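You operate a simulated robot arm through the tools that you are given. There is no shell and no other tool. Be economical: measure what you need, move in short steps, check, and stop when the job is done.

You are at the controls of a simulated robot arm. One attempt, no reset.

Task
Set the lamp up for reading: on, dial on MID, swung over the closed laptop.
Fine: close the lid before you swing the lamp over; lay the red notebook on the lid.

Only the result counts: the job must be done as asked and must still hold three seconds after the hand-in. Knocking over, shifting, dropping, spilling or breaking anything else fails it. A push-on lid holds only when it is set on centred and level and pressed home; a screw cap is set on level and turned clockwise until tight.

Robot
A 6-joint arm with a two-finger parallel gripper, fixed in place. Base frame: the origin is at the foot of the arm, x ahead of it, y to its left, z up; the work surface is at about z = 0.75. Lengths are in m, angles in rad, forces in N, time in s.
With the tool pointing down near the work surface it reaches from about 0.36 to 0.82 m from the base axis. Its first joint turns from -2.897 to 2.897 rad. Payload 3.91 kg.
The TCP is the grasp point between the finger pads, 0.03 m short of the fingertips. In the tool frame z runs along the fingers and y along their closing line. The gripper opens to 0.11 m. The fingers are 0.02 m wide and 0.01 m thick; the gripper's body (0.048 by 0.112 m) begins 0.055 m behind the TCP.
Orientation is told as [roll, pitch, yaw] about the base's x, y, z axes, in that order, counted from this pose: with the fingers straight down and closing along the base's y, the tool's x points along the base's -x, its y along +y and its z along -z.

Tools
- The arm moves only by the tool send_rows. Its argument "rows" is a list of rows, each a list of 3 entries, a list of its own where there are three numbers: the shift along the base's x, y, z in m, then the turn, a rotation vector about the base's x, y, z in rad, then the finger opening in m, from 0 to 0.11. In form: [[[x, y, z], [rx, ry, rz], hand], ...]. A call has 1 to 8 rows; each row shifts and turns the commanded pose from where the row before left it. Rows are played at 5 a second. More than 0.05 m and 0.15 rad between two rows, or a gripper value outside its range, and nothing of the call is played. Where a pose cannot be reached the arm comes as near as it can. A force on the tool above 90 N (or 10 N above the force at the start of the call, whichever is more), or a blocked arm, ends the call early, and 0.2 s more pass. Each finger travels about 0.045 m/s and halts on what it meets, pressing with about 42 N; the grip force reading is that of the motor and also rises with nothing between the fingers. The clock runs only during rows and for 0.2 s after the last one: add rows that do not move to give the fingers time. The reply holds the time, the measured pose of the TCP, the force on the tool along the base axes, the opening and the grip force, in the units named above and with some noise, with the torque about the TCP (base axes, N m) and any sound that the robot's microphone picked up.
- Cameras (640 x 400 px; columns grow to the right, rows downward): "scene" is fixed at [0.2222, 0.6526, 1.5726]; the picture's right is [-0.53, 0.85, 0.00], its down [0.81, 0.50, -0.31] and it looks along [-0.26, -0.17, -0.95] (base axes); focal length 214 px, centre (320, 200). "wrist" rides on the gripper at [0.077, 0.007, -0.114] in the tool frame; the picture's right is [-0.09, 1.00, 0.00], its down [-0.80, -0.07, -0.59] and it looks along [-0.59, -0.05, 0.80] (tool axes); focal length 270 px, centre (320, 200). There is no depth. A picture from a camera that has moved, and an enlarged one, comes with that camera's place and axes in the base frame and with its lens.
- snapshot(camera): a new picture of that camera. The clock stands still meanwhile.
- lift_body(by): slides the trunk up (or, below 0, down) by that many m; the arm rides with it, the base frame stays. It gives what a move gives, with no picture.
- zoom(camera, box): a new picture of the part [left, top, right, bottom] of that camera's present view, enlarged. The clock stands still meanwhile.
- close_job(): hands the job in; it is judged then, once.

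Go step by step. Nothing tells you positions but the pictures and the camera data: compare them with the known pose of the tool, close in by small moves and look again before you grip or let go. The budget is 120 turns and 84 pictures, counting those below and the enlarged ones. Unless the task says otherwise, let go and move clear before handing in, and close with one line.

The tools are called after "Request:" as a command line: name --argument value ..., lists and objects as JSON in quotes. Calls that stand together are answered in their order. send_rows: Moves the arm, as the interface text tells. Its arguments: {"type":"object","properties":{"rows":{"type":"array","items":{"type":"array"}}},"required":["rows"]} The other tools are called the same way: lift_body (by) slides the trunk up or down; snapshot (camera) takes a picture; zoom (camera, box) takes an enlarged picture of a part of a camera's view; close_job () hands the job in.

At the start:

```text
time: 0.0
eef_pos: [0.1506, 0.4853, 1.2775]
tcp_rot: [0.0, 0.001, 0.0]
ft_force: [0.3, 0.3, -0.7]
moment: [0.0, -0.01, -0.04]
width: 0.1099
grip_force: 0.0
trunk travel left (down, up): [-0.5, 0.11]
```

scene: 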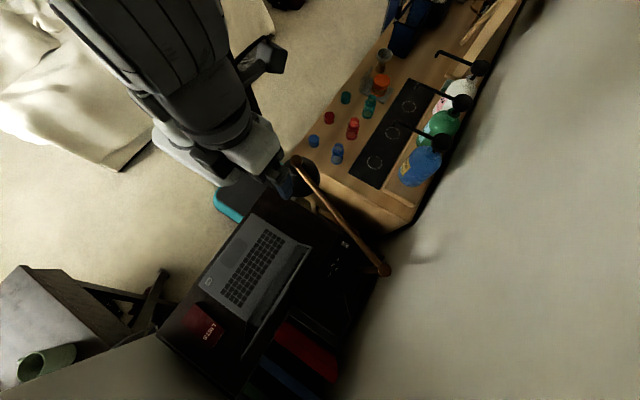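
wrist: 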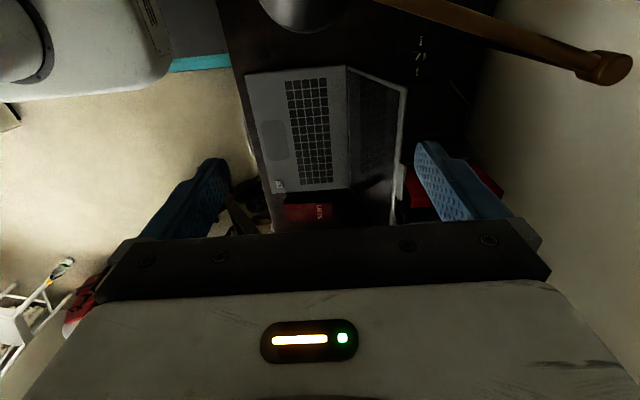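

I see an open laptop on a dark desk, a red notebook to one side of it, and a lamp with a copper arm. I'll zoom in to find the lamp's parts and the dial.

Request:
zoom --camera "scene" --box '[150, 140, 410, 300]'

Request:
zoom --camera "scene" --box '[150, 250, 390, 400]'

Request:
zoom --camera "wrist" --box '[220, 0, 640, 240]'

```text
2.46 times, centred on (280, 220) of scene
camera zoom: at [0.2222, 0.6526, 1.5726], right [-0.53, 0.85, 0.0], down [0.81, 0.5, -0.31], along [-0.26, -0.17, -0.95], focal length 528 px, centre (418, 151)
```

zoom: 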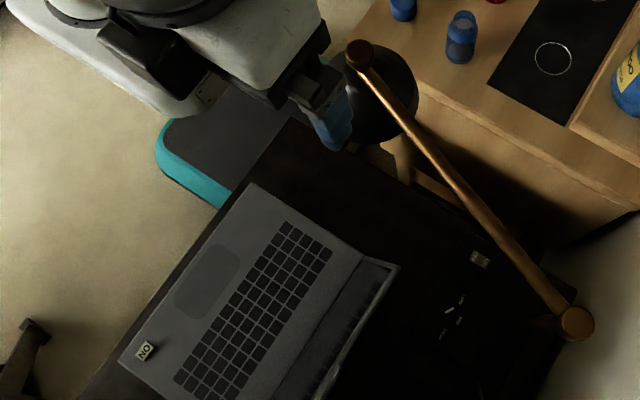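

```text
2.67 times, centred on (270, 325) of scene
camera zoom: at [0.2222, 0.6526, 1.5726], right [-0.53, 0.85, 0.0], down [0.81, 0.5, -0.31], along [-0.26, -0.17, -0.95], focal length 572 px, centre (453, -133)
```

zoom: 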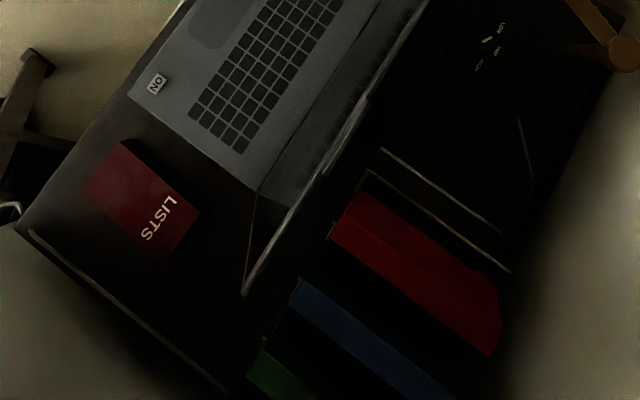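

```text
1.52 times, centred on (430, 120) of wrist
camera zoom: at [0.0737, 0.4917, 1.3928], right [0.09, 1.0, 0.0], down [0.8, -0.07, 0.59], along [0.59, -0.05, -0.8], focal length 412 px, centre (152, 322)
```

zoom: 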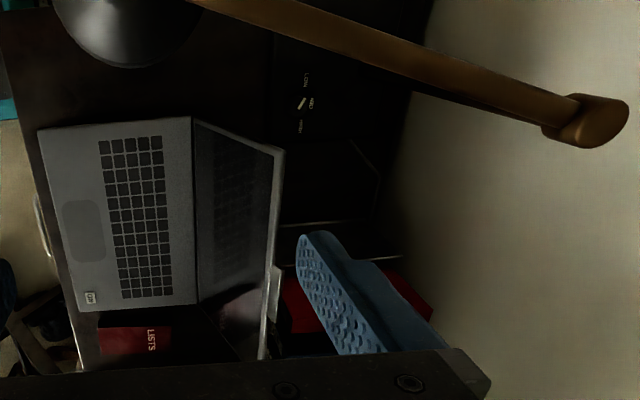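

The laptop base spans about x 0.19–0.49 and y 0.31–0.525, and its screen leans back. The lamp post is near (0.15, 0.77), with its controls on the dark base. I'll enlarge the dial, the switch and the lamp head before moving.

Request:
zoom --camera "scene" --box '[305, 225, 385, 275]'

Request:
zoom --camera "scene" --box '[230, 270, 350, 400]'

Request:
zoom --camera "wrist" --box '[380, 10, 500, 120]'

```text
8.00 times, centred on (345, 250) of scene
camera zoom: at [0.2222, 0.6526, 1.5726], right [-0.53, 0.85, 0.0], down [0.81, 0.5, -0.31], along [-0.26, -0.17, -0.95], focal length 1716 px, centre (120, -200)
```

zoom: 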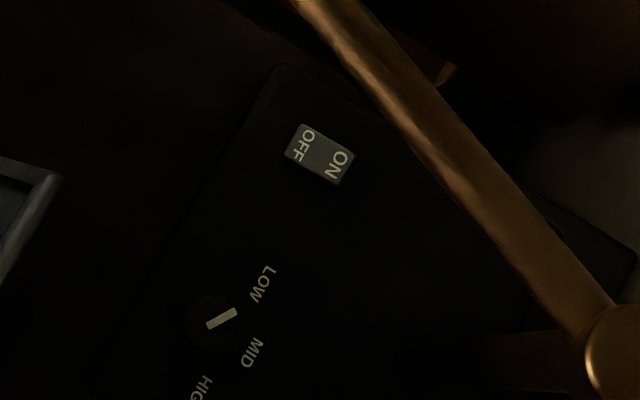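

```text
3.08 times, centred on (290, 335) of scene
camera zoom: at [0.2222, 0.6526, 1.5726], right [-0.53, 0.85, 0.0], down [0.81, 0.5, -0.31], along [-0.26, -0.17, -0.95], focal length 660 px, centre (412, -215)
```

zoom: 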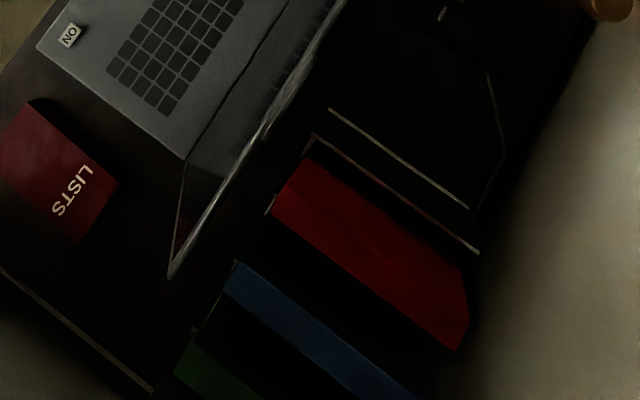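

```text
3.64 times, centred on (440, 65) of wrist
camera zoom: at [0.0737, 0.4917, 1.3928], right [0.09, 1.0, 0.0], down [0.8, -0.07, 0.59], along [0.59, -0.05, -0.8], focal length 983 px, centre (-116, 691)
```

zoom: 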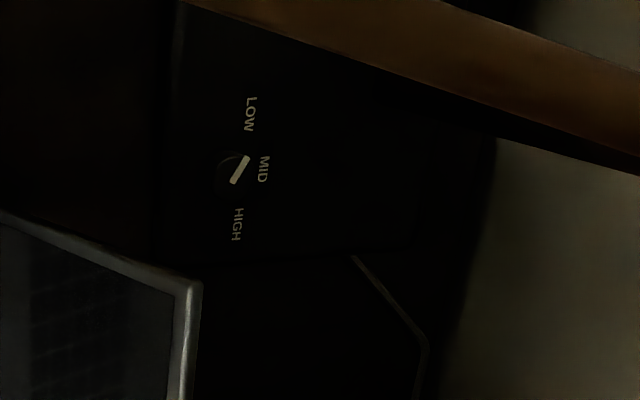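

The dial points at LOW and MID is about 60° clockwise from it. The rocker switch lies along y, with its ON end at the larger y. The lid's top edge is near y≈0.60, z≈0.98, so I'll go behind it at x≈0.26, clear of the books.

Request:
send_rows --rows '[[[0.022, 0.038, 0], [0, 0, 0], 0.05], [[0.022, 0.038, 0], [0, 0, 0], 0.0], [[0.022, 0.038, 0], [0, 0, 0], 0.0], [[0.022, 0.038, 0], [0, 0, 0], 0.0], [[0.022, 0.038, 0], [0, 0, 0], 0.0], [[0, 0, -0.04], [0, 0, 0], 0.0], [[0, 0, -0.04], [0, 0, 0], 0.0]]'

Request:
snapshot --camera "scene"

Request:
snapshot --camera "wrist"

```text
time: 1.6
eef_pos: [0.2464, 0.6378, 1.1857]
tcp_rot: [0.0, -0.001, -0.001]
ft_force: [-0.4, 0.8, 0.4]
moment: [-0.01, -0.02, 0.0]
width: 0.0
grip_force: 31.0
out of reach, approached as far as the arm can: row 4, 5
trunk travel left (down, up): [-0.5, 0.11]
```

```text
75 pictures are left
```

scene: 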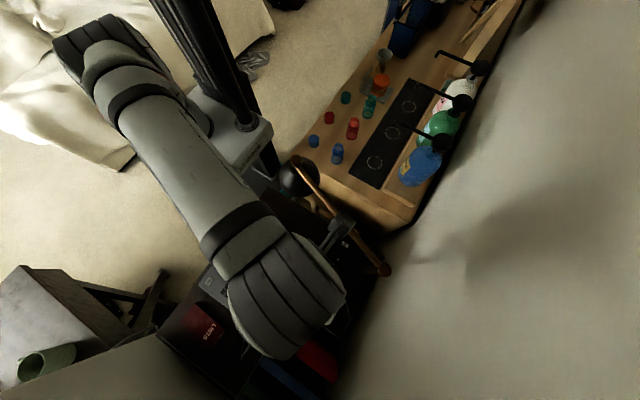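

```text
74 pictures are left
camera wrist: at [0.1687, 0.6439, 1.3011], right [0.09, 1.0, 0.0], down [0.8, -0.07, 0.59], along [0.59, -0.05, -0.8], focal length 270 px, centre (320, 200)
```

wrist: 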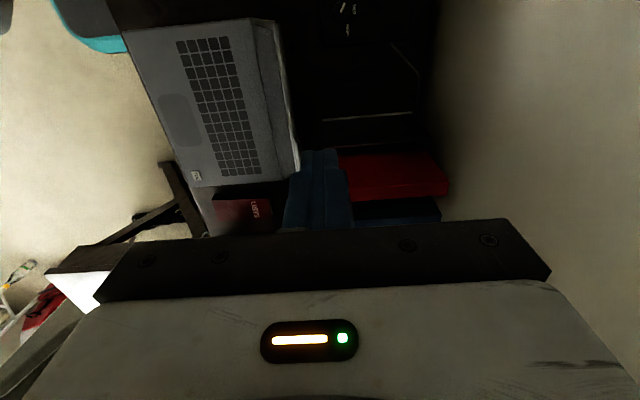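

The reach is marginal at this height, so the arm stopped a little short. It should reach further lower down, so I'll keep descending in small steps.

Request:
send_rows --rows '[[[0, 0, -0.04], [0, 0, 0], 0.0], [[0, 0, -0.04], [0, 0, 0], 0.0], [[0, 0, 0], [0, 0, 0], 0.0]]'

Request:
snapshot --camera "wrist"

```text
time: 2.4
eef_pos: [0.2433, 0.6383, 1.1054]
tcp_rot: [0.001, 0.0, -0.001]
ft_force: [0.2, -0.5, -1.0]
moment: [0.0, 0.03, -0.01]
width: 0.0001
grip_force: 37.9
trunk travel left (down, up): [-0.5, 0.11]
```

```text
73 pictures are left
camera wrist: at [0.1673, 0.6451, 1.2207], right [0.09, 1.0, 0.0], down [0.8, -0.07, 0.59], along [0.59, -0.05, -0.8], focal length 270 px, centre (320, 200)
```

wrist: 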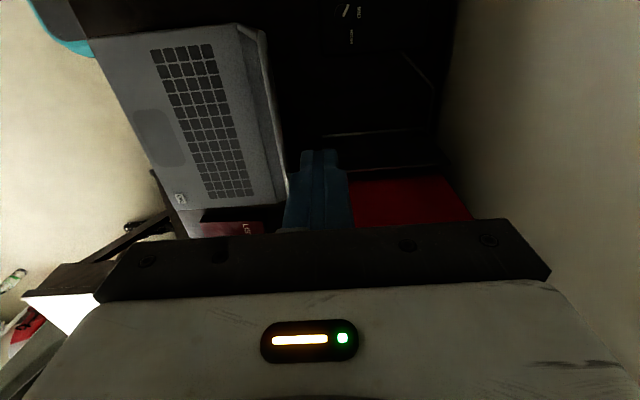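

I'll move to y≈0.665, lower to TCP z≈1.0 and look at the lid edge against the fingers.

Request:
send_rows --rows '[[[0.01, 0.027, -0.02], [0, 0, 0], 0.0], [[0, 0, -0.04], [0, 0, 0], 0.0], [[0, 0, -0.04], [0, 0, 0], 0.0], [[0, 0, 0], [0, 0, 0], 0.0]]'

Request:
snapshot --camera "wrist"

Request:
snapshot --camera "scene"

```text
time: 3.4
eef_pos: [0.2556, 0.6661, 1.0049]
tcp_rot: [0.0, 0.0, 0.001]
ft_force: [-0.1, -0.4, -0.6]
moment: [-0.02, 0.02, 0.01]
width: 0.0001
grip_force: 37.5
trunk travel left (down, up): [-0.5, 0.11]
```

```text
72 pictures are left
camera wrist: at [0.1792, 0.6725, 1.1208], right [0.09, 1.0, 0.0], down [0.8, -0.07, 0.59], along [0.59, -0.05, -0.8], focal length 270 px, centre (320, 200)
```

wrist: 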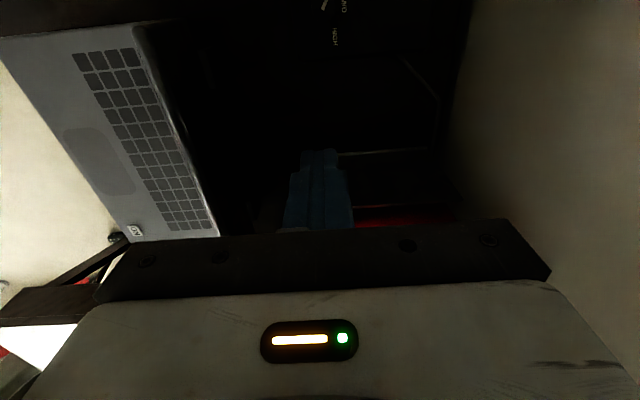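

```text
71 pictures are left
```

scene: 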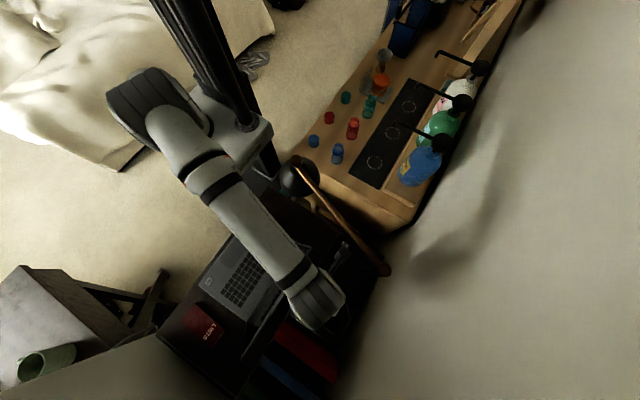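

The fingers are behind the lid. I'll lower a little more and push toward -y gently.

Request:
send_rows --rows '[[[0, 0, -0.03], [0, 0, 0], 0.0], [[0, -0.02, 0], [0, 0, 0], 0.0], [[0, -0.02, 0], [0, 0, 0], 0.0], [[0, -0.02, 0], [0, 0, 0], 0.0], [[0, -0.02, 0], [0, 0, 0], 0.0]]'

Request:
snapshot --camera "wrist"

```text
time: 4.6
eef_pos: [0.2535, 0.5837, 0.9779]
tcp_rot: [-0.001, -0.001, 0.0]
ft_force: [0.1, 0.0, -0.3]
moment: [-0.02, 0.0, 0.01]
width: 0.0001
grip_force: 37.2
trunk travel left (down, up): [-0.5, 0.11]
```

```text
70 pictures are left
camera wrist: at [0.1781, 0.5913, 1.0919], right [0.09, 1.0, 0.0], down [0.8, -0.07, 0.59], along [0.59, -0.05, -0.8], focal length 270 px, centre (320, 200)
```

wrist: 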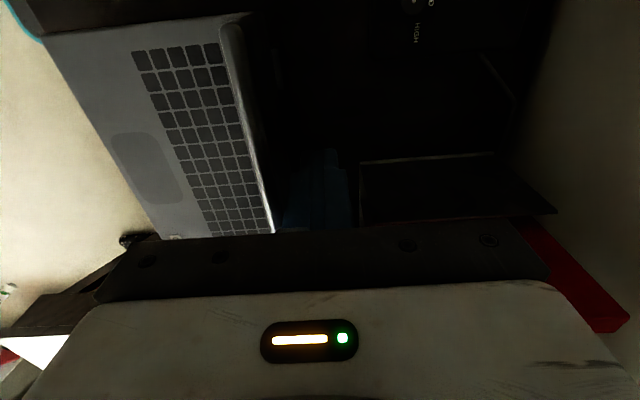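

The lid seems to be just at the fingers. I'll continue toward -y.

Request:
send_rows --rows '[[[0, -0.025, 0], [0, 0, 0], 0.0], [[0, -0.025, 0], [0, 0, 0], 0.0], [[0, -0.025, -0.003], [0, 0, 0], 0.0], [[0, -0.025, -0.005], [0, 0, 0], 0.0]]'

Request:
snapshot --camera "wrist"

Request:
snapshot --camera "scene"

```text
time: 5.6
eef_pos: [0.2546, 0.4838, 0.9718]
tcp_rot: [0.0, -0.001, 0.0]
ft_force: [0.5, -0.3, -0.3]
moment: [0.02, -0.01, -0.01]
width: 0.0
grip_force: 37.6
trunk travel left (down, up): [-0.5, 0.11]
```

```text
69 pictures are left
camera wrist: at [0.1782, 0.4908, 1.085], right [0.09, 1.0, 0.0], down [0.8, -0.07, 0.59], along [0.59, -0.05, -0.8], focal length 270 px, centre (320, 200)
```

wrist: 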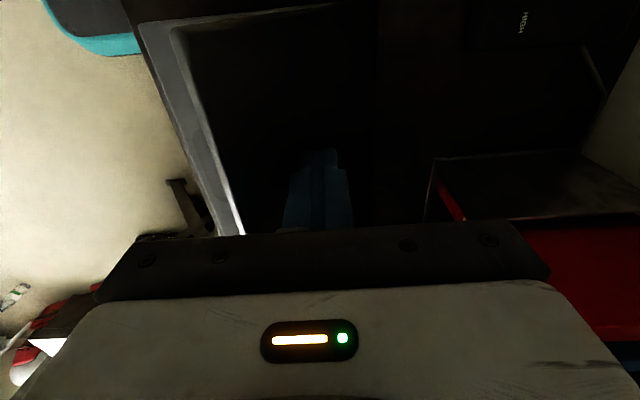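

```text
68 pictures are left
```

scene: 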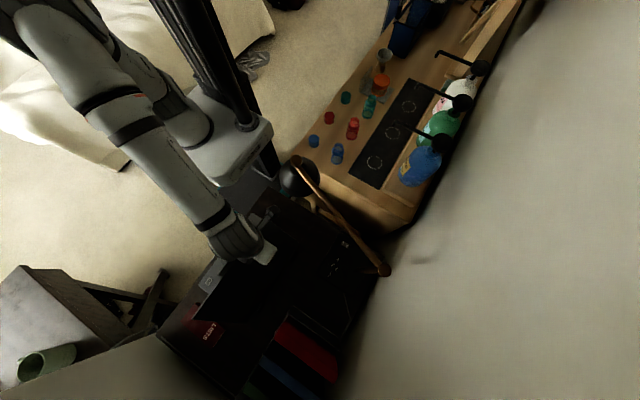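

The lid is folding with almost no resistance. I'll follow it along an arc, down and toward -y.

Request:
send_rows --rows '[[[0, -0.025, -0.015], [0, 0, 0], 0.0], [[0, -0.025, -0.015], [0, 0, 0], 0.0], [[0, -0.025, -0.02], [0, 0, 0], 0.0], [[0, -0.02, -0.025], [0, 0, 0], 0.0], [[0, -0.01, -0.03], [0, 0, 0], 0.0]]'

Request:
snapshot --camera "wrist"

Request:
snapshot --camera "scene"

```text
time: 6.8
eef_pos: [0.2547, 0.3798, 0.8638]
tcp_rot: [0.0, -0.002, 0.0]
ft_force: [-0.4, 0.7, -1.1]
moment: [0.0, 0.0, -0.01]
width: 0.0001
grip_force: 37.5
trunk travel left (down, up): [-0.5, 0.11]
```

```text
67 pictures are left
camera wrist: at [0.1782, 0.3868, 0.9792], right [0.09, 1.0, 0.0], down [0.8, -0.07, 0.59], along [0.59, -0.05, -0.8], focal length 270 px, centre (320, 200)
```

wrist: 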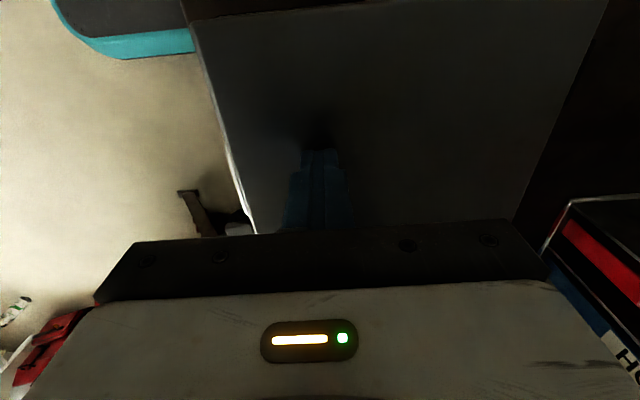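

```text
66 pictures are left
```

scene: 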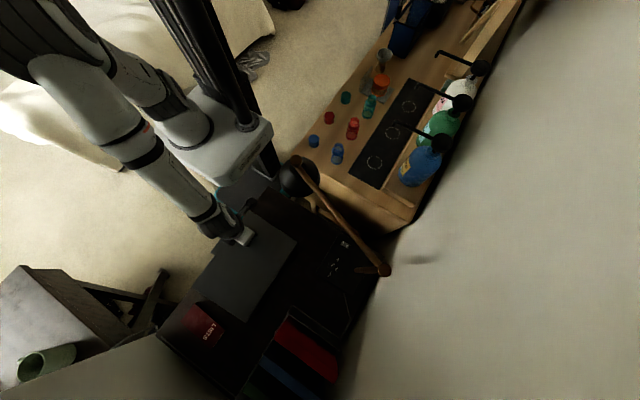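

The lid is nearly closed, so I'll press down in small steps.

Request:
send_rows --rows '[[[0, -0.01, -0.02], [0, 0, 0], 0.0], [[0, 0, -0.02], [0, 0, 0], 0.0], [[0, 0, -0.01], [0, 0, 0], 0.0], [[0, 0, -0.005], [0, 0, 0], 0.0]]'

Request:
snapshot --camera "wrist"

```text
time: 7.5
eef_pos: [0.2541, 0.3691, 0.8362]
tcp_rot: [0.014, -0.007, 0.001]
ft_force: [-9.9, -21.4, 66.3]
moment: [-0.74, 0.88, 0.12]
width: 0.0002
grip_force: 37.7
trunk travel left (down, up): [-0.5, 0.11]
stopped in row 3: the force on the tool passed its limit at 100 N (the readings are from after the stop); the commanded pose is now the measured one
```

```text
65 pictures are left
camera wrist: at [0.1771, 0.375, 0.9501], right [0.09, 1.0, 0.01], down [0.8, -0.08, 0.6], along [0.6, -0.04, -0.8], focal length 270 px, centre (320, 200)
```

wrist: 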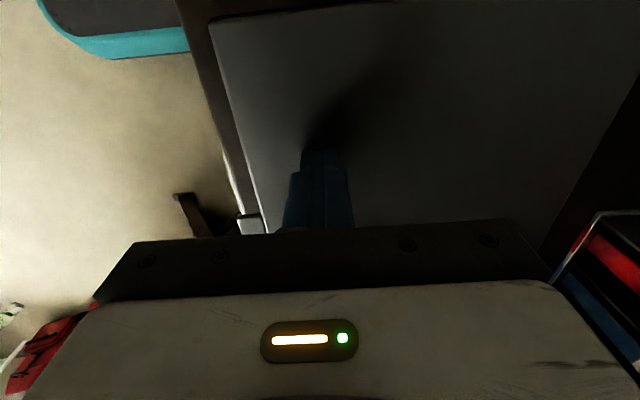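

The fingertips met something stiff at z≈0.806, which seems high for a closed lid. I'll back off and see whether it's fully shut or something is in the way.

Request:
send_rows --rows '[[[0, 0, 0.03], [0, 0, 0], 0.0], [[0, 0, 0.04], [0, 0, 0], 0.0], [[0, 0, 0.04], [0, 0, 0], 0.0], [[-0.04, 0, 0.04], [0, 0, 0], 0.0], [[-0.04, 0.0, 0.04], [0, 0, 0], 0.0]]'

Request:
snapshot --camera "wrist"

Request:
zoom --camera "scene" --box '[150, 190, 330, 350]'

```text
refused: row 4 steps farther than a row can; nothing moved
```

```text
64 pictures are left
camera wrist: at [0.1771, 0.375, 0.9501], right [0.09, 1.0, 0.01], down [0.8, -0.08, 0.6], along [0.6, -0.04, -0.8], focal length 270 px, centre (320, 200)
```

wrist: 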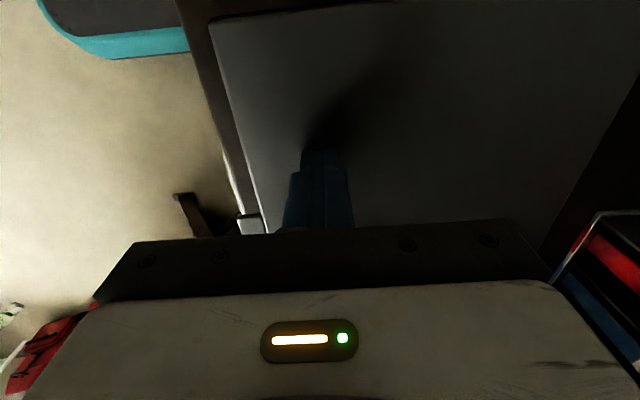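

```text
2.50 times, centred on (240, 270) of scene
camera zoom: at [0.2222, 0.6526, 1.5726], right [-0.53, 0.85, 0.0], down [0.81, 0.5, -0.31], along [-0.26, -0.17, -0.95], focal length 536 px, centre (520, 25)
```

zoom: 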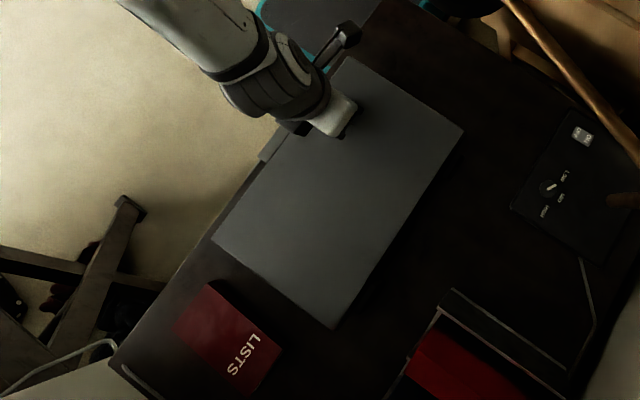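

That call was refused because one step was too long. I'll retreat with smaller steps and look at the lid's front edge.

Request:
send_rows --rows '[[[0, 0, 0.02], [-0.014, 0.007, 0], 0.0], [[0, 0, 0.04], [0, 0, 0], 0.0], [[0, 0, 0.04], [0, 0, 0], 0.0], [[0, -0.03, 0.03], [0, 0, 0], 0.0], [[0, -0.03, 0], [0, 0, 0], 0.0]]'

Request:
snapshot --camera "wrist"

Request:
zoom --camera "scene" --box '[180, 200, 300, 300]'

```text
time: 8.7
eef_pos: [0.256, 0.3122, 0.9608]
tcp_rot: [-0.003, 0.002, -0.001]
ft_force: [-0.5, -0.1, -0.1]
moment: [-0.01, 0.0, -0.01]
width: 0.0
grip_force: 37.0
trunk travel left (down, up): [-0.5, 0.11]
```

```text
62 pictures are left
camera wrist: at [0.1805, 0.3202, 1.0756], right [0.09, 1.0, 0.0], down [0.8, -0.07, 0.59], along [0.59, -0.05, -0.8], focal length 270 px, centre (320, 200)
```

wrist: 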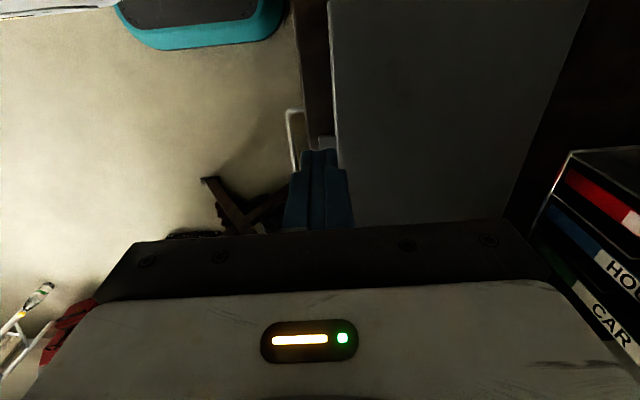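

```text
4.00 times, centred on (240, 250) of scene
camera zoom: at [0.2222, 0.6526, 1.5726], right [-0.53, 0.85, 0.0], down [0.81, 0.5, -0.31], along [-0.26, -0.17, -0.95], focal length 858 px, centre (640, 0)
```

zoom: 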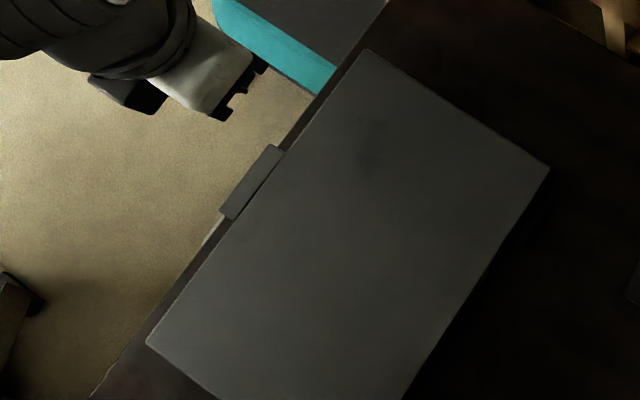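

The protruding piece is just the lid's own tab. To confirm it's closed level, I'll probe the height near the hinge and compare it with the front, which read ≈0.806.

Request:
send_rows --rows '[[[0, 0.048, 0], [0, 0, 0], 0.0], [[0, 0.048, 0], [0, 0, 0], 0.0], [[0, 0.048, 0], [0, 0, 0], 0.0], [[0, 0.046, -0.02], [0, 0, 0], 0.0], [[0, 0, -0.045], [0, 0, 0], 0.0], [[0, 0, -0.03], [0, 0, 0], 0.0], [[0, 0, -0.015], [0, 0, 0], 0.0]]'

Request:
send_rows --rows '[[[0, 0, -0.004], [0, 0, 0], 0.0], [[0, 0, -0.004], [0, 0, 0], 0.0], [[0, 0, -0.004], [0, 0, 0], 0.0], [[0, 0, -0.004], [0, 0, 0], 0.0], [[0, 0, -0.004], [0, 0, 0], 0.0]]'

```text
refused: row 4 steps farther than a row can; nothing moved
```

```text
time: 9.8
eef_pos: [0.2588, 0.3126, 0.9409]
tcp_rot: [-0.002, -0.001, 0.0]
ft_force: [0.1, 0.8, 0.3]
moment: [0.0, -0.03, -0.03]
width: 0.0001
grip_force: 37.8
trunk travel left (down, up): [-0.5, 0.11]
```

The first row list was refused for step length, so only the small descent ran. I'll redo it with legal steps.

Request:
send_rows --rows '[[[0, 0.048, 0], [0, 0, 0], 0.0], [[0, 0.048, 0], [0, 0, 0], 0.0], [[0, 0.048, 0], [0, 0, 0], 0.0], [[0, 0.046, 0], [0, 0, 0], 0.0], [[0, 0, -0.045], [0, 0, 0], 0.0], [[0, 0, -0.035], [0, 0, 0], 0.0]]'

Request:
send_rows --rows '[[[0, 0, -0.006], [0, 0, 0], 0.0], [[0, 0, -0.006], [0, 0, 0], 0.0], [[0, 0, -0.006], [0, 0, 0], 0.0], [[0, 0, -0.006], [0, 0, 0], 0.0], [[0, 0, -0.006], [0, 0, 0], 0.0], [[0, 0, -0.006], [0, 0, 0], 0.0], [[0, 0, -0.006], [0, 0, 0], 0.0]]'

```text
time: 11.2
eef_pos: [0.2569, 0.5049, 0.8595]
tcp_rot: [-0.002, 0.001, 0.0]
ft_force: [0.8, -0.1, -0.6]
moment: [-0.02, -0.04, -0.02]
width: 0.0
grip_force: 38.0
trunk travel left (down, up): [-0.5, 0.11]
```

```text
time: 12.7
eef_pos: [0.2572, 0.5024, 0.8357]
tcp_rot: [0.012, -0.005, 0.0]
ft_force: [-9.3, -26.5, 51.9]
moment: [-0.89, 0.67, 0.18]
width: 0.0001
grip_force: 37.7
trunk travel left (down, up): [-0.5, 0.11]
stopped in row 7: the force on the tool passed its limit at 98 N (the readings are from after the stop); the commanded pose is now the measured one
```

The height near the hinge is the same, so the lid is closed flat with its top at z≈0.806. Next is the notebook near (0.57, 0.41): I'll rise, turn the hand -90° and go above it.

Request:
send_rows --rows '[[[0, 0, 0.02], [-0.012, 0.005, 0], 0.0], [[0, 0, 0.045], [0, 0, 0], 0.0], [[0, 0, 0.045], [0, 0, 0], 0.0], [[0.039, -0.011, 0.025], [0, 0, -0.145], 0.05], [[0.039, -0.011, 0], [0, 0, -0.145], 0.1], [[0.039, -0.011, 0], [0, 0, -0.145], 0.1], [[0.039, -0.011, 0], [0, 0, -0.145], 0.1], [[0.039, -0.011, 0], [0, 0, -0.145], 0.1]]'

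Request:
send_rows --rows '[[[0.039, -0.011, 0], [0, 0, -0.145], 0.1], [[0.039, -0.011, 0], [0, 0, -0.145], 0.1], [[0.039, -0.01, 0], [0, 0, -0.145], 0.1], [[0, 0, 0], [0, 0, -0.145], 0.1], [[0, 0, 0], [0, 0, -0.145], 0.1], [[0, 0, 0], [0, 0, -0.121], 0.1]]'

Request:
snapshot --camera "wrist"

Request:
snapshot --camera "scene"

```text
time: 14.5
eef_pos: [0.4538, 0.4534, 0.9649]
tcp_rot: [-0.005, 0.002, -0.727]
ft_force: [-0.5, 0.3, -0.5]
moment: [-0.01, 0.01, 0.0]
width: 0.1002
grip_force: 0.4
trunk travel left (down, up): [-0.5, 0.11]
```

```text
time: 15.9
eef_pos: [0.5699, 0.4212, 0.9648]
tcp_rot: [-0.005, 0.002, -1.575]
ft_force: [-0.9, 0.4, -0.9]
moment: [-0.01, -0.01, 0.01]
width: 0.0999
grip_force: 0.0
trunk travel left (down, up): [-0.5, 0.11]
```

```text
60 pictures are left
camera wrist: at [0.5791, 0.498, 1.08], right [1.0, -0.09, 0.0], down [-0.07, -0.8, 0.59], along [-0.06, -0.59, -0.8], focal length 270 px, centre (320, 200)
```

wrist: 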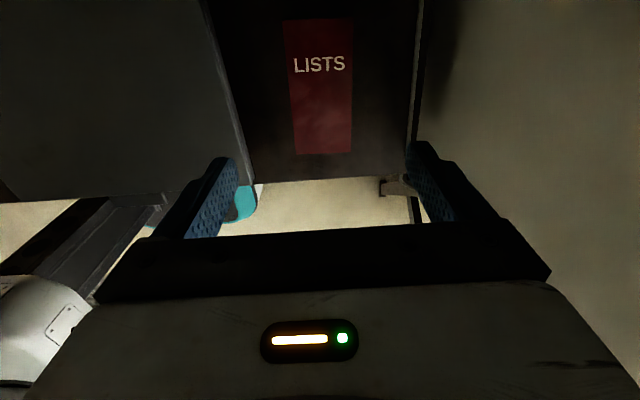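

```text
59 pictures are left
```

scene: 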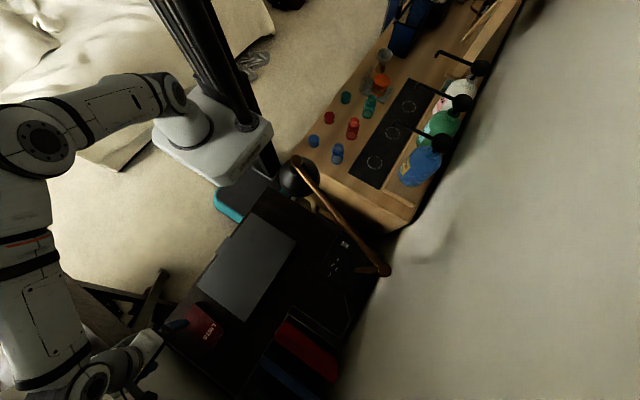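

The notebook is centred near (0.571, 0.418), about 0.066 wide in x, and the hand is aligned with it. I'll descend most of the way and look again.

Request:
send_rows --rows '[[[0.001, -0.003, -0.045], [0, 0, 0], 0.1], [[0, 0, -0.045], [0, 0, 0], 0.1], [[0, 0, -0.035], [0, 0, 0], 0.1], [[0, 0, 0], [0, 0, 0], 0.1]]'

Request:
snapshot --camera "wrist"

Request:
zoom --camera "scene" --box '[130, 280, 250, 380]'

```text
time: 16.9
eef_pos: [0.5714, 0.4177, 0.8406]
tcp_rot: [-0.002, 0.001, -1.571]
ft_force: [0.4, -0.2, 0.3]
moment: [0.0, 0.02, 0.03]
width: 0.0999
grip_force: 0.1
trunk travel left (down, up): [-0.5, 0.11]
```

```text
58 pictures are left
camera wrist: at [0.5797, 0.4955, 0.9552], right [1.0, -0.09, 0.0], down [-0.07, -0.8, 0.59], along [-0.06, -0.59, -0.8], focal length 270 px, centre (320, 200)
```

wrist: 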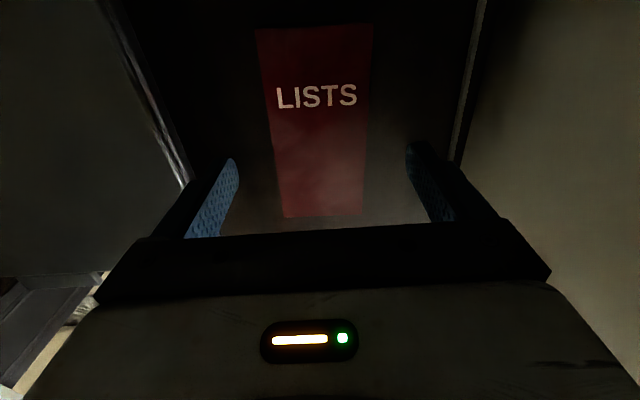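

```text
4.00 times, centred on (190, 330) of scene
camera zoom: at [0.2222, 0.6526, 1.5726], right [-0.53, 0.85, 0.0], down [0.81, 0.5, -0.31], along [-0.26, -0.17, -0.95], focal length 858 px, centre (840, -320)
```

zoom: 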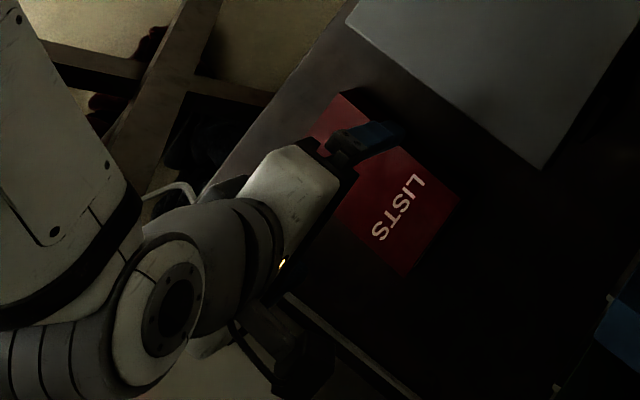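

The notebook's top is at z≈0.778 and it's rotated slightly, about -0.05 rad. I'll match that yaw and lower the fingertips to z≈0.766, beside it.

Request:
send_rows --rows '[[[-0.001, -0.002, -0.02], [0, 0, -0.05], 0.1], [[0, 0, -0.01], [0, 0, 0], 0.1], [[0, 0, -0.008], [0, 0, 0], 0.1], [[0, 0, -0.006], [0, 0, 0], 0.1], [[0, 0, 0], [0, 0, 0], 0.1]]'

Request:
snapshot --camera "wrist"

```text
time: 18.1
eef_pos: [0.5696, 0.4166, 0.7956]
tcp_rot: [-0.004, 0.001, -1.623]
ft_force: [0.7, 0.5, 0.5]
moment: [0.0, 0.05, 0.03]
width: 0.0999
grip_force: 0.1
trunk travel left (down, up): [-0.5, 0.11]
```

```text
56 pictures are left
camera wrist: at [0.5828, 0.4927, 0.911], right [0.99, -0.14, 0.0], down [-0.11, -0.8, 0.59], along [-0.09, -0.59, -0.8], focal length 270 px, centre (320, 200)
```

wrist: 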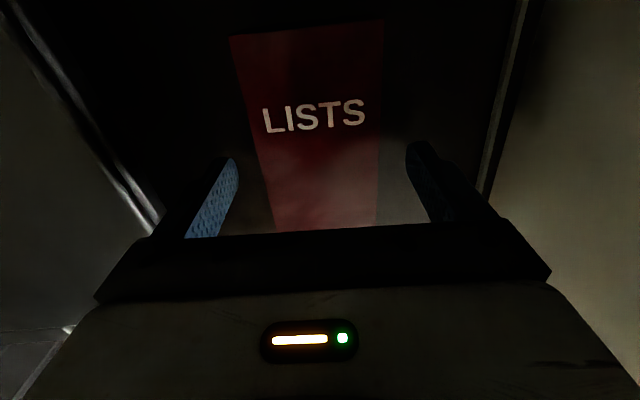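

The fingers straddle the notebook evenly. I'll lower a few more millimetres and close.

Request:
send_rows --rows '[[[0, 0, -0.003], [0, 0, 0], 0.1], [[0, 0, -0.003], [0, 0, 0], 0.1], [[0, 0, 0], [0, 0, 0], 0.08], [[0, 0, 0], [0, 0, 0], 0.06], [[0, 0, 0], [0, 0, 0], 0.05], [[0, 0, 0], [0, 0, 0], 0.05], [[0, 0, 0], [0, 0, 0], 0.05]]'

Request:
snapshot --camera "wrist"

```text
time: 19.7
eef_pos: [0.5711, 0.4157, 0.7904]
tcp_rot: [-0.002, 0.002, -1.622]
ft_force: [1.0, 0.4, 0.6]
moment: [0.02, 0.07, 0.01]
width: 0.066
grip_force: 41.9
trunk travel left (down, up): [-0.5, 0.11]
```

```text
55 pictures are left
camera wrist: at [0.5826, 0.4925, 0.9054], right [0.99, -0.14, 0.0], down [-0.11, -0.8, 0.59], along [-0.09, -0.59, -0.8], focal length 270 px, centre (320, 200)
```

wrist: 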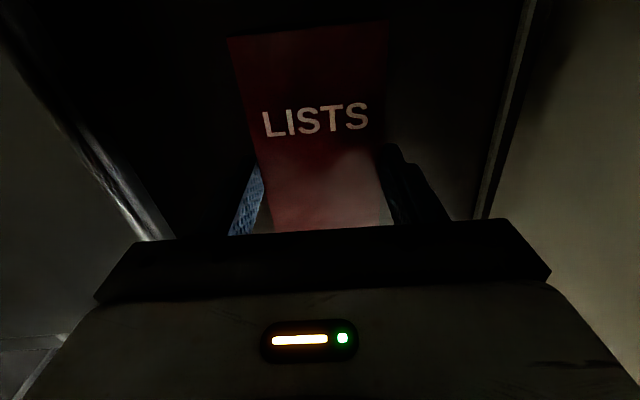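

The notebook is gripped at 0.066. I'll lift it and carry it over the lid's centre, near (0.338, 0.425).

Request:
send_rows --rows '[[[0, 0, 0.03], [0, 0, 0], 0.05], [[0, 0, 0.04], [0, 0, 0], 0.05], [[0, 0, 0.04], [0, 0, 0], 0.05], [[-0.04, 0.002, 0], [0, 0, 0], 0.05], [[-0.04, 0.002, 0], [0, 0, 0], 0.05], [[-0.04, 0.002, 0], [0, 0, 0], 0.05], [[-0.04, 0.002, 0], [0, 0, 0], 0.05], [[-0.04, 0.002, 0], [0, 0, 0], 0.05]]'

Request:
send_rows --rows '[[[-0.033, 0, 0], [0, 0, 0.05], 0.05], [[0, 0, -0.03], [0, 0, 0], 0.05], [[0, 0, 0], [0, 0, 0], 0.05]]'

Request:
snapshot --camera "wrist"

Request:
snapshot --camera "scene"

```text
time: 21.5
eef_pos: [0.3701, 0.4255, 0.9017]
tcp_rot: [-0.004, 0.001, -1.622]
ft_force: [0.8, -0.8, -0.9]
moment: [-0.04, 0.01, 0.01]
width: 0.0501
grip_force: 0.1
trunk travel left (down, up): [-0.5, 0.11]
```

```text
time: 22.3
eef_pos: [0.3381, 0.4274, 0.87]
tcp_rot: [-0.005, 0.002, -1.571]
ft_force: [-0.1, -0.3, -0.1]
moment: [-0.04, 0.01, 0.01]
width: 0.05
grip_force: 0.1
trunk travel left (down, up): [-0.5, 0.11]
```

```text
54 pictures are left
camera wrist: at [0.3457, 0.5034, 0.9845], right [1.0, -0.09, 0.0], down [-0.07, -0.8, 0.59], along [-0.06, -0.59, -0.8], focal length 270 px, centre (320, 200)
```

wrist: 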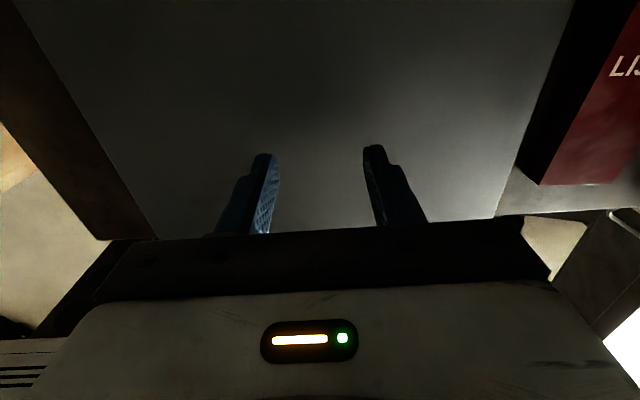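

```text
53 pictures are left
```

scene: 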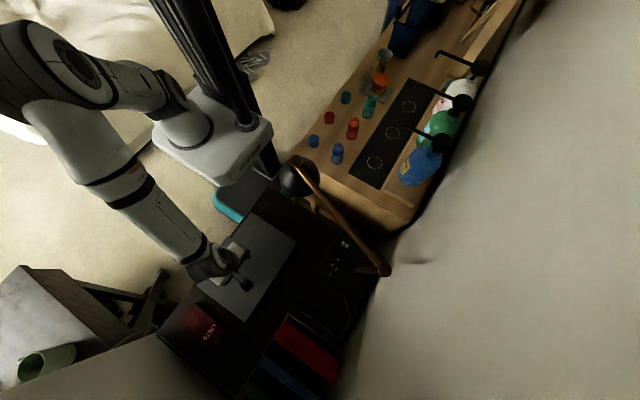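

The notebook slipped out because the grip was too shallow, and it still seems to lie in its place. I'll go back, check where it is and grip deeper.

Request:
send_rows --rows '[[[0.033, 0, 0.03], [0, 0, -0.05], 0.1], [[0.04, -0.002, 0], [0, 0, 0], 0.1], [[0.04, -0.002, 0], [0, 0, 0], 0.1], [[0.04, -0.002, 0], [0, 0, 0], 0.1], [[0.04, -0.002, 0], [0, 0, 0], 0.1], [[0.04, -0.002, 0], [0, 0, 0], 0.1], [[0, 0, 0], [0, 0, 0], 0.1]]'

Request:
snapshot --camera "wrist"

```text
time: 23.9
eef_pos: [0.5723, 0.4164, 0.9]
tcp_rot: [-0.005, 0.001, -1.622]
ft_force: [0.1, 0.3, 0.0]
moment: [0.03, 0.01, 0.01]
width: 0.1001
grip_force: 0.0
trunk travel left (down, up): [-0.5, 0.11]
```

```text
52 pictures are left
camera wrist: at [0.583, 0.4928, 1.0154], right [0.99, -0.14, 0.0], down [-0.11, -0.8, 0.59], along [-0.09, -0.59, -0.8], focal length 270 px, centre (320, 200)
```

wrist: 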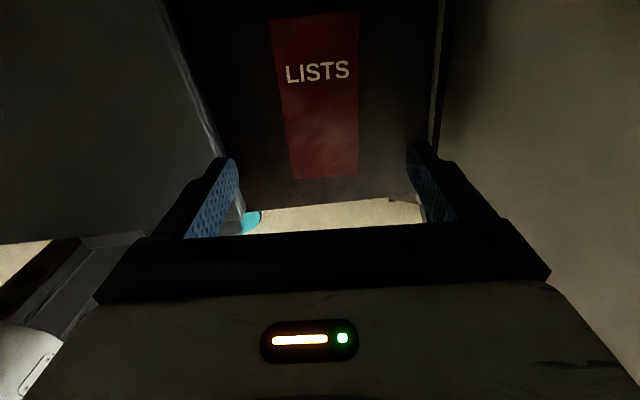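

The notebook is still in place. I'll descend beside it and feel for the tabletop in small steps.

Request:
send_rows --rows '[[[-0.002, 0, -0.045], [0, 0, -0.02], 0.1], [[0, 0, -0.045], [0, 0, 0], 0.1], [[0, 0, -0.016], [0, 0, 0], 0.1], [[0, 0, -0.003], [0, 0, 0], 0.1], [[0, 0, -0.003], [0, 0, 0], 0.1], [[0, 0, -0.003], [0, 0, 0], 0.1], [[0, 0, 0], [0, 0, 0], 0.1]]'

```text
time: 25.5
eef_pos: [0.5692, 0.4155, 0.7851]
tcp_rot: [-0.003, 0.001, -1.64]
ft_force: [1.1, -0.9, -0.2]
moment: [-0.03, 0.03, 0.01]
width: 0.0997
grip_force: 0.0
trunk travel left (down, up): [-0.5, 0.11]
```

Request:
send_rows --rows '[[[0, 0, -0.003], [0, 0, 0], 0.1], [[0, 0, -0.003], [0, 0, 0], 0.1], [[0, 0, -0.003], [0, 0, 0], 0.1], [[0, 0, 0], [0, 0, 0], 0.1]]'

```text
time: 26.5
eef_pos: [0.5688, 0.415, 0.7802]
tcp_rot: [0.0, 0.007, -1.643]
ft_force: [3.3, -1.8, 26.9]
moment: [-0.23, 1.09, 0.07]
width: 0.0994
grip_force: 0.1
trunk travel left (down, up): [-0.5, 0.11]
```

The fingertips touched the tabletop at z≈0.75, so I'll back off 2 mm, close firmly and do a small test lift.

Request:
send_rows --rows '[[[0, 0, 0.003], [0, 0, 0], 0.1], [[0, 0, 0], [0, 0, 0], 0.08], [[0, 0, 0], [0, 0, 0], 0.06], [[0, 0, 0], [0, 0, 0], 0.04], [[0, 0, 0], [0, 0, 0], 0.04], [[0, 0, 0], [0, 0, 0], 0.04], [[0, 0, 0.015], [0, 0, 0], 0.04], [[0, 0, 0.015], [0, 0, 0], 0.04]]'

Request:
snapshot --camera "wrist"

```text
time: 28.3
eef_pos: [0.569, 0.415, 0.809]
tcp_rot: [-0.006, -0.001, -1.64]
ft_force: [0.6, 0.1, -1.5]
moment: [-0.01, -0.01, 0.0]
width: 0.0664
grip_force: 42.1
trunk travel left (down, up): [-0.5, 0.11]
```

```text
51 pictures are left
camera wrist: at [0.5825, 0.4919, 0.9234], right [0.99, -0.16, -0.01], down [-0.12, -0.79, 0.59], along [-0.1, -0.59, -0.8], focal length 270 px, centre (320, 200)
```

wrist: 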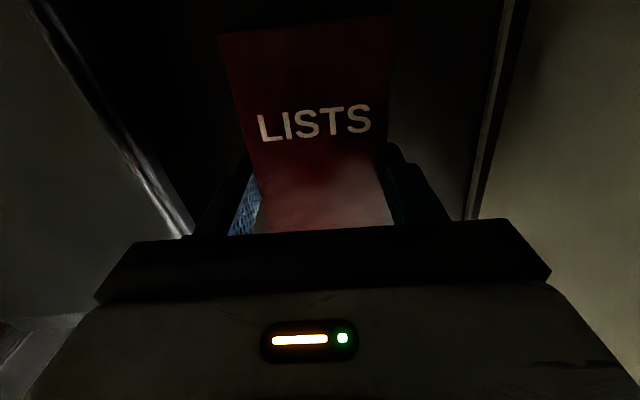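

It's holding with the width at 0.066. I'll lift further and carry it more slowly.

Request:
send_rows --rows '[[[0, 0, 0.02], [0, 0, 0], 0.04], [[0, 0, 0.025], [0, 0, 0], 0.04], [[0, 0, 0.025], [0, 0, 0], 0.04], [[0, 0, 0.02], [0, 0, 0], 0.04], [[-0.02, 0, 0], [0, 0, 0], 0.04], [[-0.03, 0.002, 0], [0, 0, 0], 0.04], [[-0.03, 0.002, 0], [0, 0, 0], 0.04]]'

Request:
snapshot --camera "wrist"

```text
time: 29.9
eef_pos: [0.4896, 0.4202, 0.8983]
tcp_rot: [-0.004, 0.002, -1.641]
ft_force: [-0.3, -0.7, -2.0]
moment: [0.0, -0.01, 0.0]
width: 0.0663
grip_force: 41.3
trunk travel left (down, up): [-0.5, 0.11]
```

```text
50 pictures are left
camera wrist: at [0.5019, 0.4957, 1.0136], right [0.99, -0.16, 0.0], down [-0.12, -0.79, 0.59], along [-0.1, -0.59, -0.8], focal length 270 px, centre (320, 200)
```

wrist: 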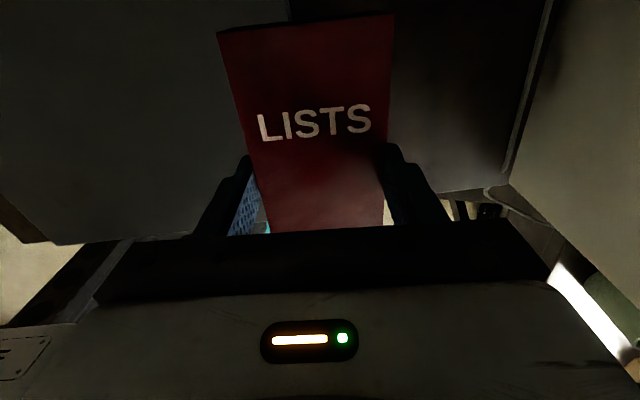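

It's secure. I'll move over the lid's centre and start lowering.

Request:
send_rows --rows '[[[-0.03, 0.002, 0], [0, 0, 0.02], 0.04], [[-0.03, 0.001, 0], [0, 0, 0.05], 0.04], [[-0.03, 0.001, 0], [0, 0, 0], 0.04], [[-0.03, 0.001, 0], [0, 0, 0], 0.04], [[-0.032, 0.001, 0], [0, 0, 0], 0.04], [[0, 0, -0.025], [0, 0, 0], 0.04], [[0, 0, -0.02], [0, 0, 0], 0.04], [[0, 0, 0], [0, 0, 0], 0.04]]'

Request:
snapshot --camera "scene"

Request:
snapshot --camera "wrist"

```text
time: 31.7
eef_pos: [0.336, 0.4254, 0.8544]
tcp_rot: [-0.003, 0.002, -1.569]
ft_force: [-0.6, 0.0, -1.7]
moment: [0.02, 0.0, 0.02]
width: 0.0661
grip_force: 41.7
trunk travel left (down, up): [-0.5, 0.11]
```

```text
49 pictures are left
```

scene: 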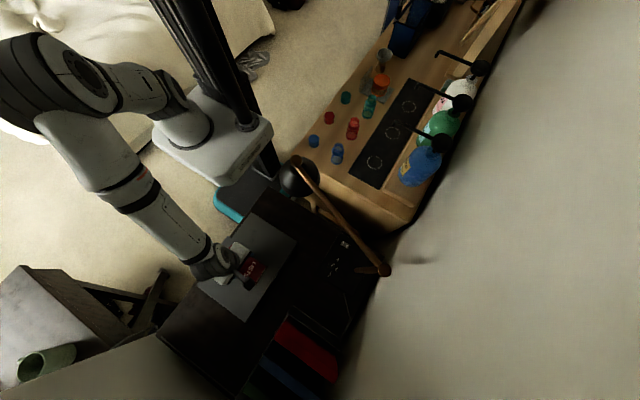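

```text
48 pictures are left
camera wrist: at [0.3445, 0.5031, 0.9693], right [1.0, -0.09, 0.0], down [-0.07, -0.8, 0.59], along [-0.06, -0.59, -0.8], focal length 270 px, centre (320, 200)
```

wrist: 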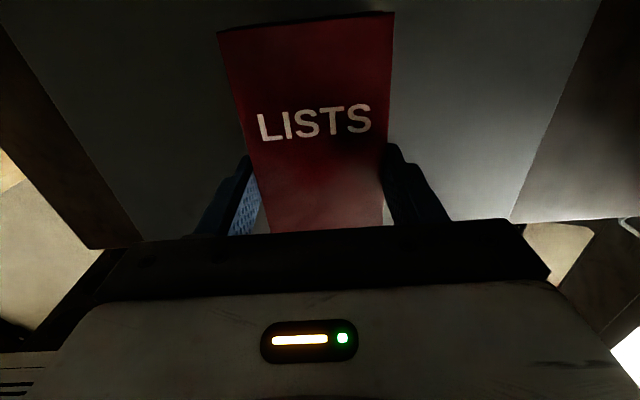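

Request:
send_rows --rows '[[[0, 0, -0.006], [0, 0, 0], 0.04], [[0, 0, -0.004], [0, 0, 0], 0.04], [[0, 0, -0.003], [0, 0, 0], 0.04], [[0, 0, 0], [0, 0, 0], 0.04]]'

```text
time: 32.7
eef_pos: [0.3372, 0.4257, 0.8407]
tcp_rot: [-0.002, 0.0, -1.571]
ft_force: [0.5, 0.5, -1.5]
moment: [-0.02, -0.03, 0.02]
width: 0.0662
grip_force: 41.9
trunk travel left (down, up): [-0.5, 0.11]
```

The notebook isn't touching the lid yet, so I'll go down in 2 mm steps.

Request:
send_rows --rows '[[[0, 0, -0.002], [0, 0, 0], 0.04], [[0, 0, -0.002], [0, 0, 0], 0.04], [[0, 0, 0], [0, 0, 0], 0.04]]'

```text
time: 33.5
eef_pos: [0.3368, 0.427, 0.8381]
tcp_rot: [-0.003, 0.001, -1.57]
ft_force: [0.1, 0.0, -0.6]
moment: [-0.02, 0.0, 0.01]
width: 0.0663
grip_force: 42.2
trunk travel left (down, up): [-0.5, 0.11]
```

Request:
send_rows --rows '[[[0, 0, -0.002], [0, 0, 0], 0.04], [[0, 0, -0.001], [0, 0, 0], 0.04], [[0, 0, 0], [0, 0, 0], 0.04]]'

```text
time: 34.3
eef_pos: [0.3368, 0.4253, 0.8376]
tcp_rot: [0.001, 0.004, -1.57]
ft_force: [0.6, 1.2, 27.0]
moment: [-0.34, 0.79, 0.16]
width: 0.0663
grip_force: 42.0
trunk travel left (down, up): [-0.5, 0.11]
```

It has made contact at about 27 N. I'll ease up slightly, open the fingers and rise.

Request:
send_rows --rows '[[[0, 0, 0.001], [0, 0, 0], 0.04], [[0, 0, 0], [0, 0, 0], 0.07], [[0, 0, 0], [0, 0, 0], 0.09], [[0, 0, 0], [0, 0, 0], 0.1], [[0, 0, 0.02], [0, 0, 0], 0.1], [[0, 0, 0.04], [0, 0, 0], 0.1], [[0, 0, 0.045], [0, 0, 0], 0.1], [[0, 0, 0.045], [0, 0, 0], 0.1]]'

Request:
snapshot --camera "wrist"

Request:
snapshot --camera "scene"

```text
time: 36.1
eef_pos: [0.337, 0.4253, 0.9844]
tcp_rot: [-0.004, 0.001, -1.569]
ft_force: [-0.6, 0.2, 0.6]
moment: [-0.02, -0.02, 0.0]
width: 0.1002
grip_force: 0.0
trunk travel left (down, up): [-0.5, 0.11]
```

```text
47 pictures are left
camera wrist: at [0.3448, 0.5028, 1.0999], right [1.0, -0.09, 0.0], down [-0.07, -0.8, 0.59], along [-0.06, -0.59, -0.8], focal length 270 px, centre (320, 200)
```

wrist: 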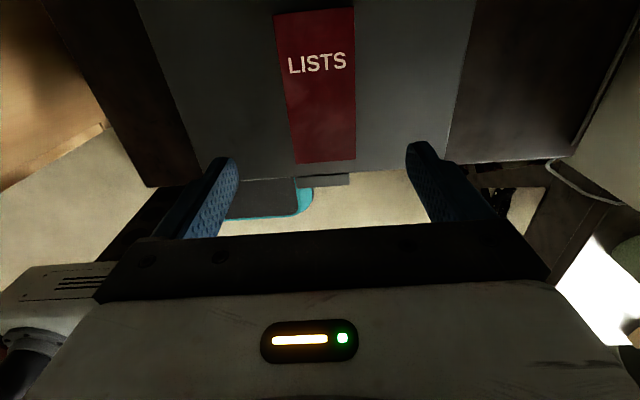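

```text
46 pictures are left
```

scene: 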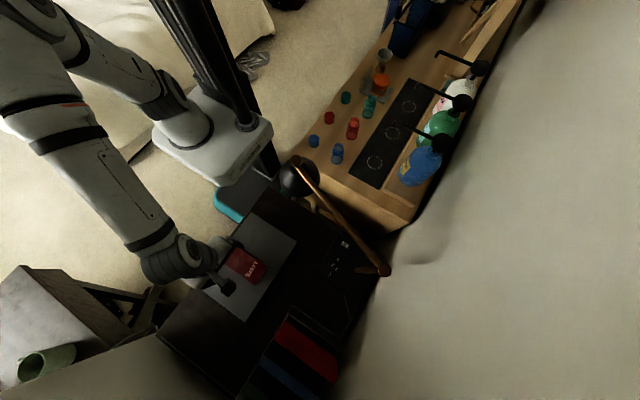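

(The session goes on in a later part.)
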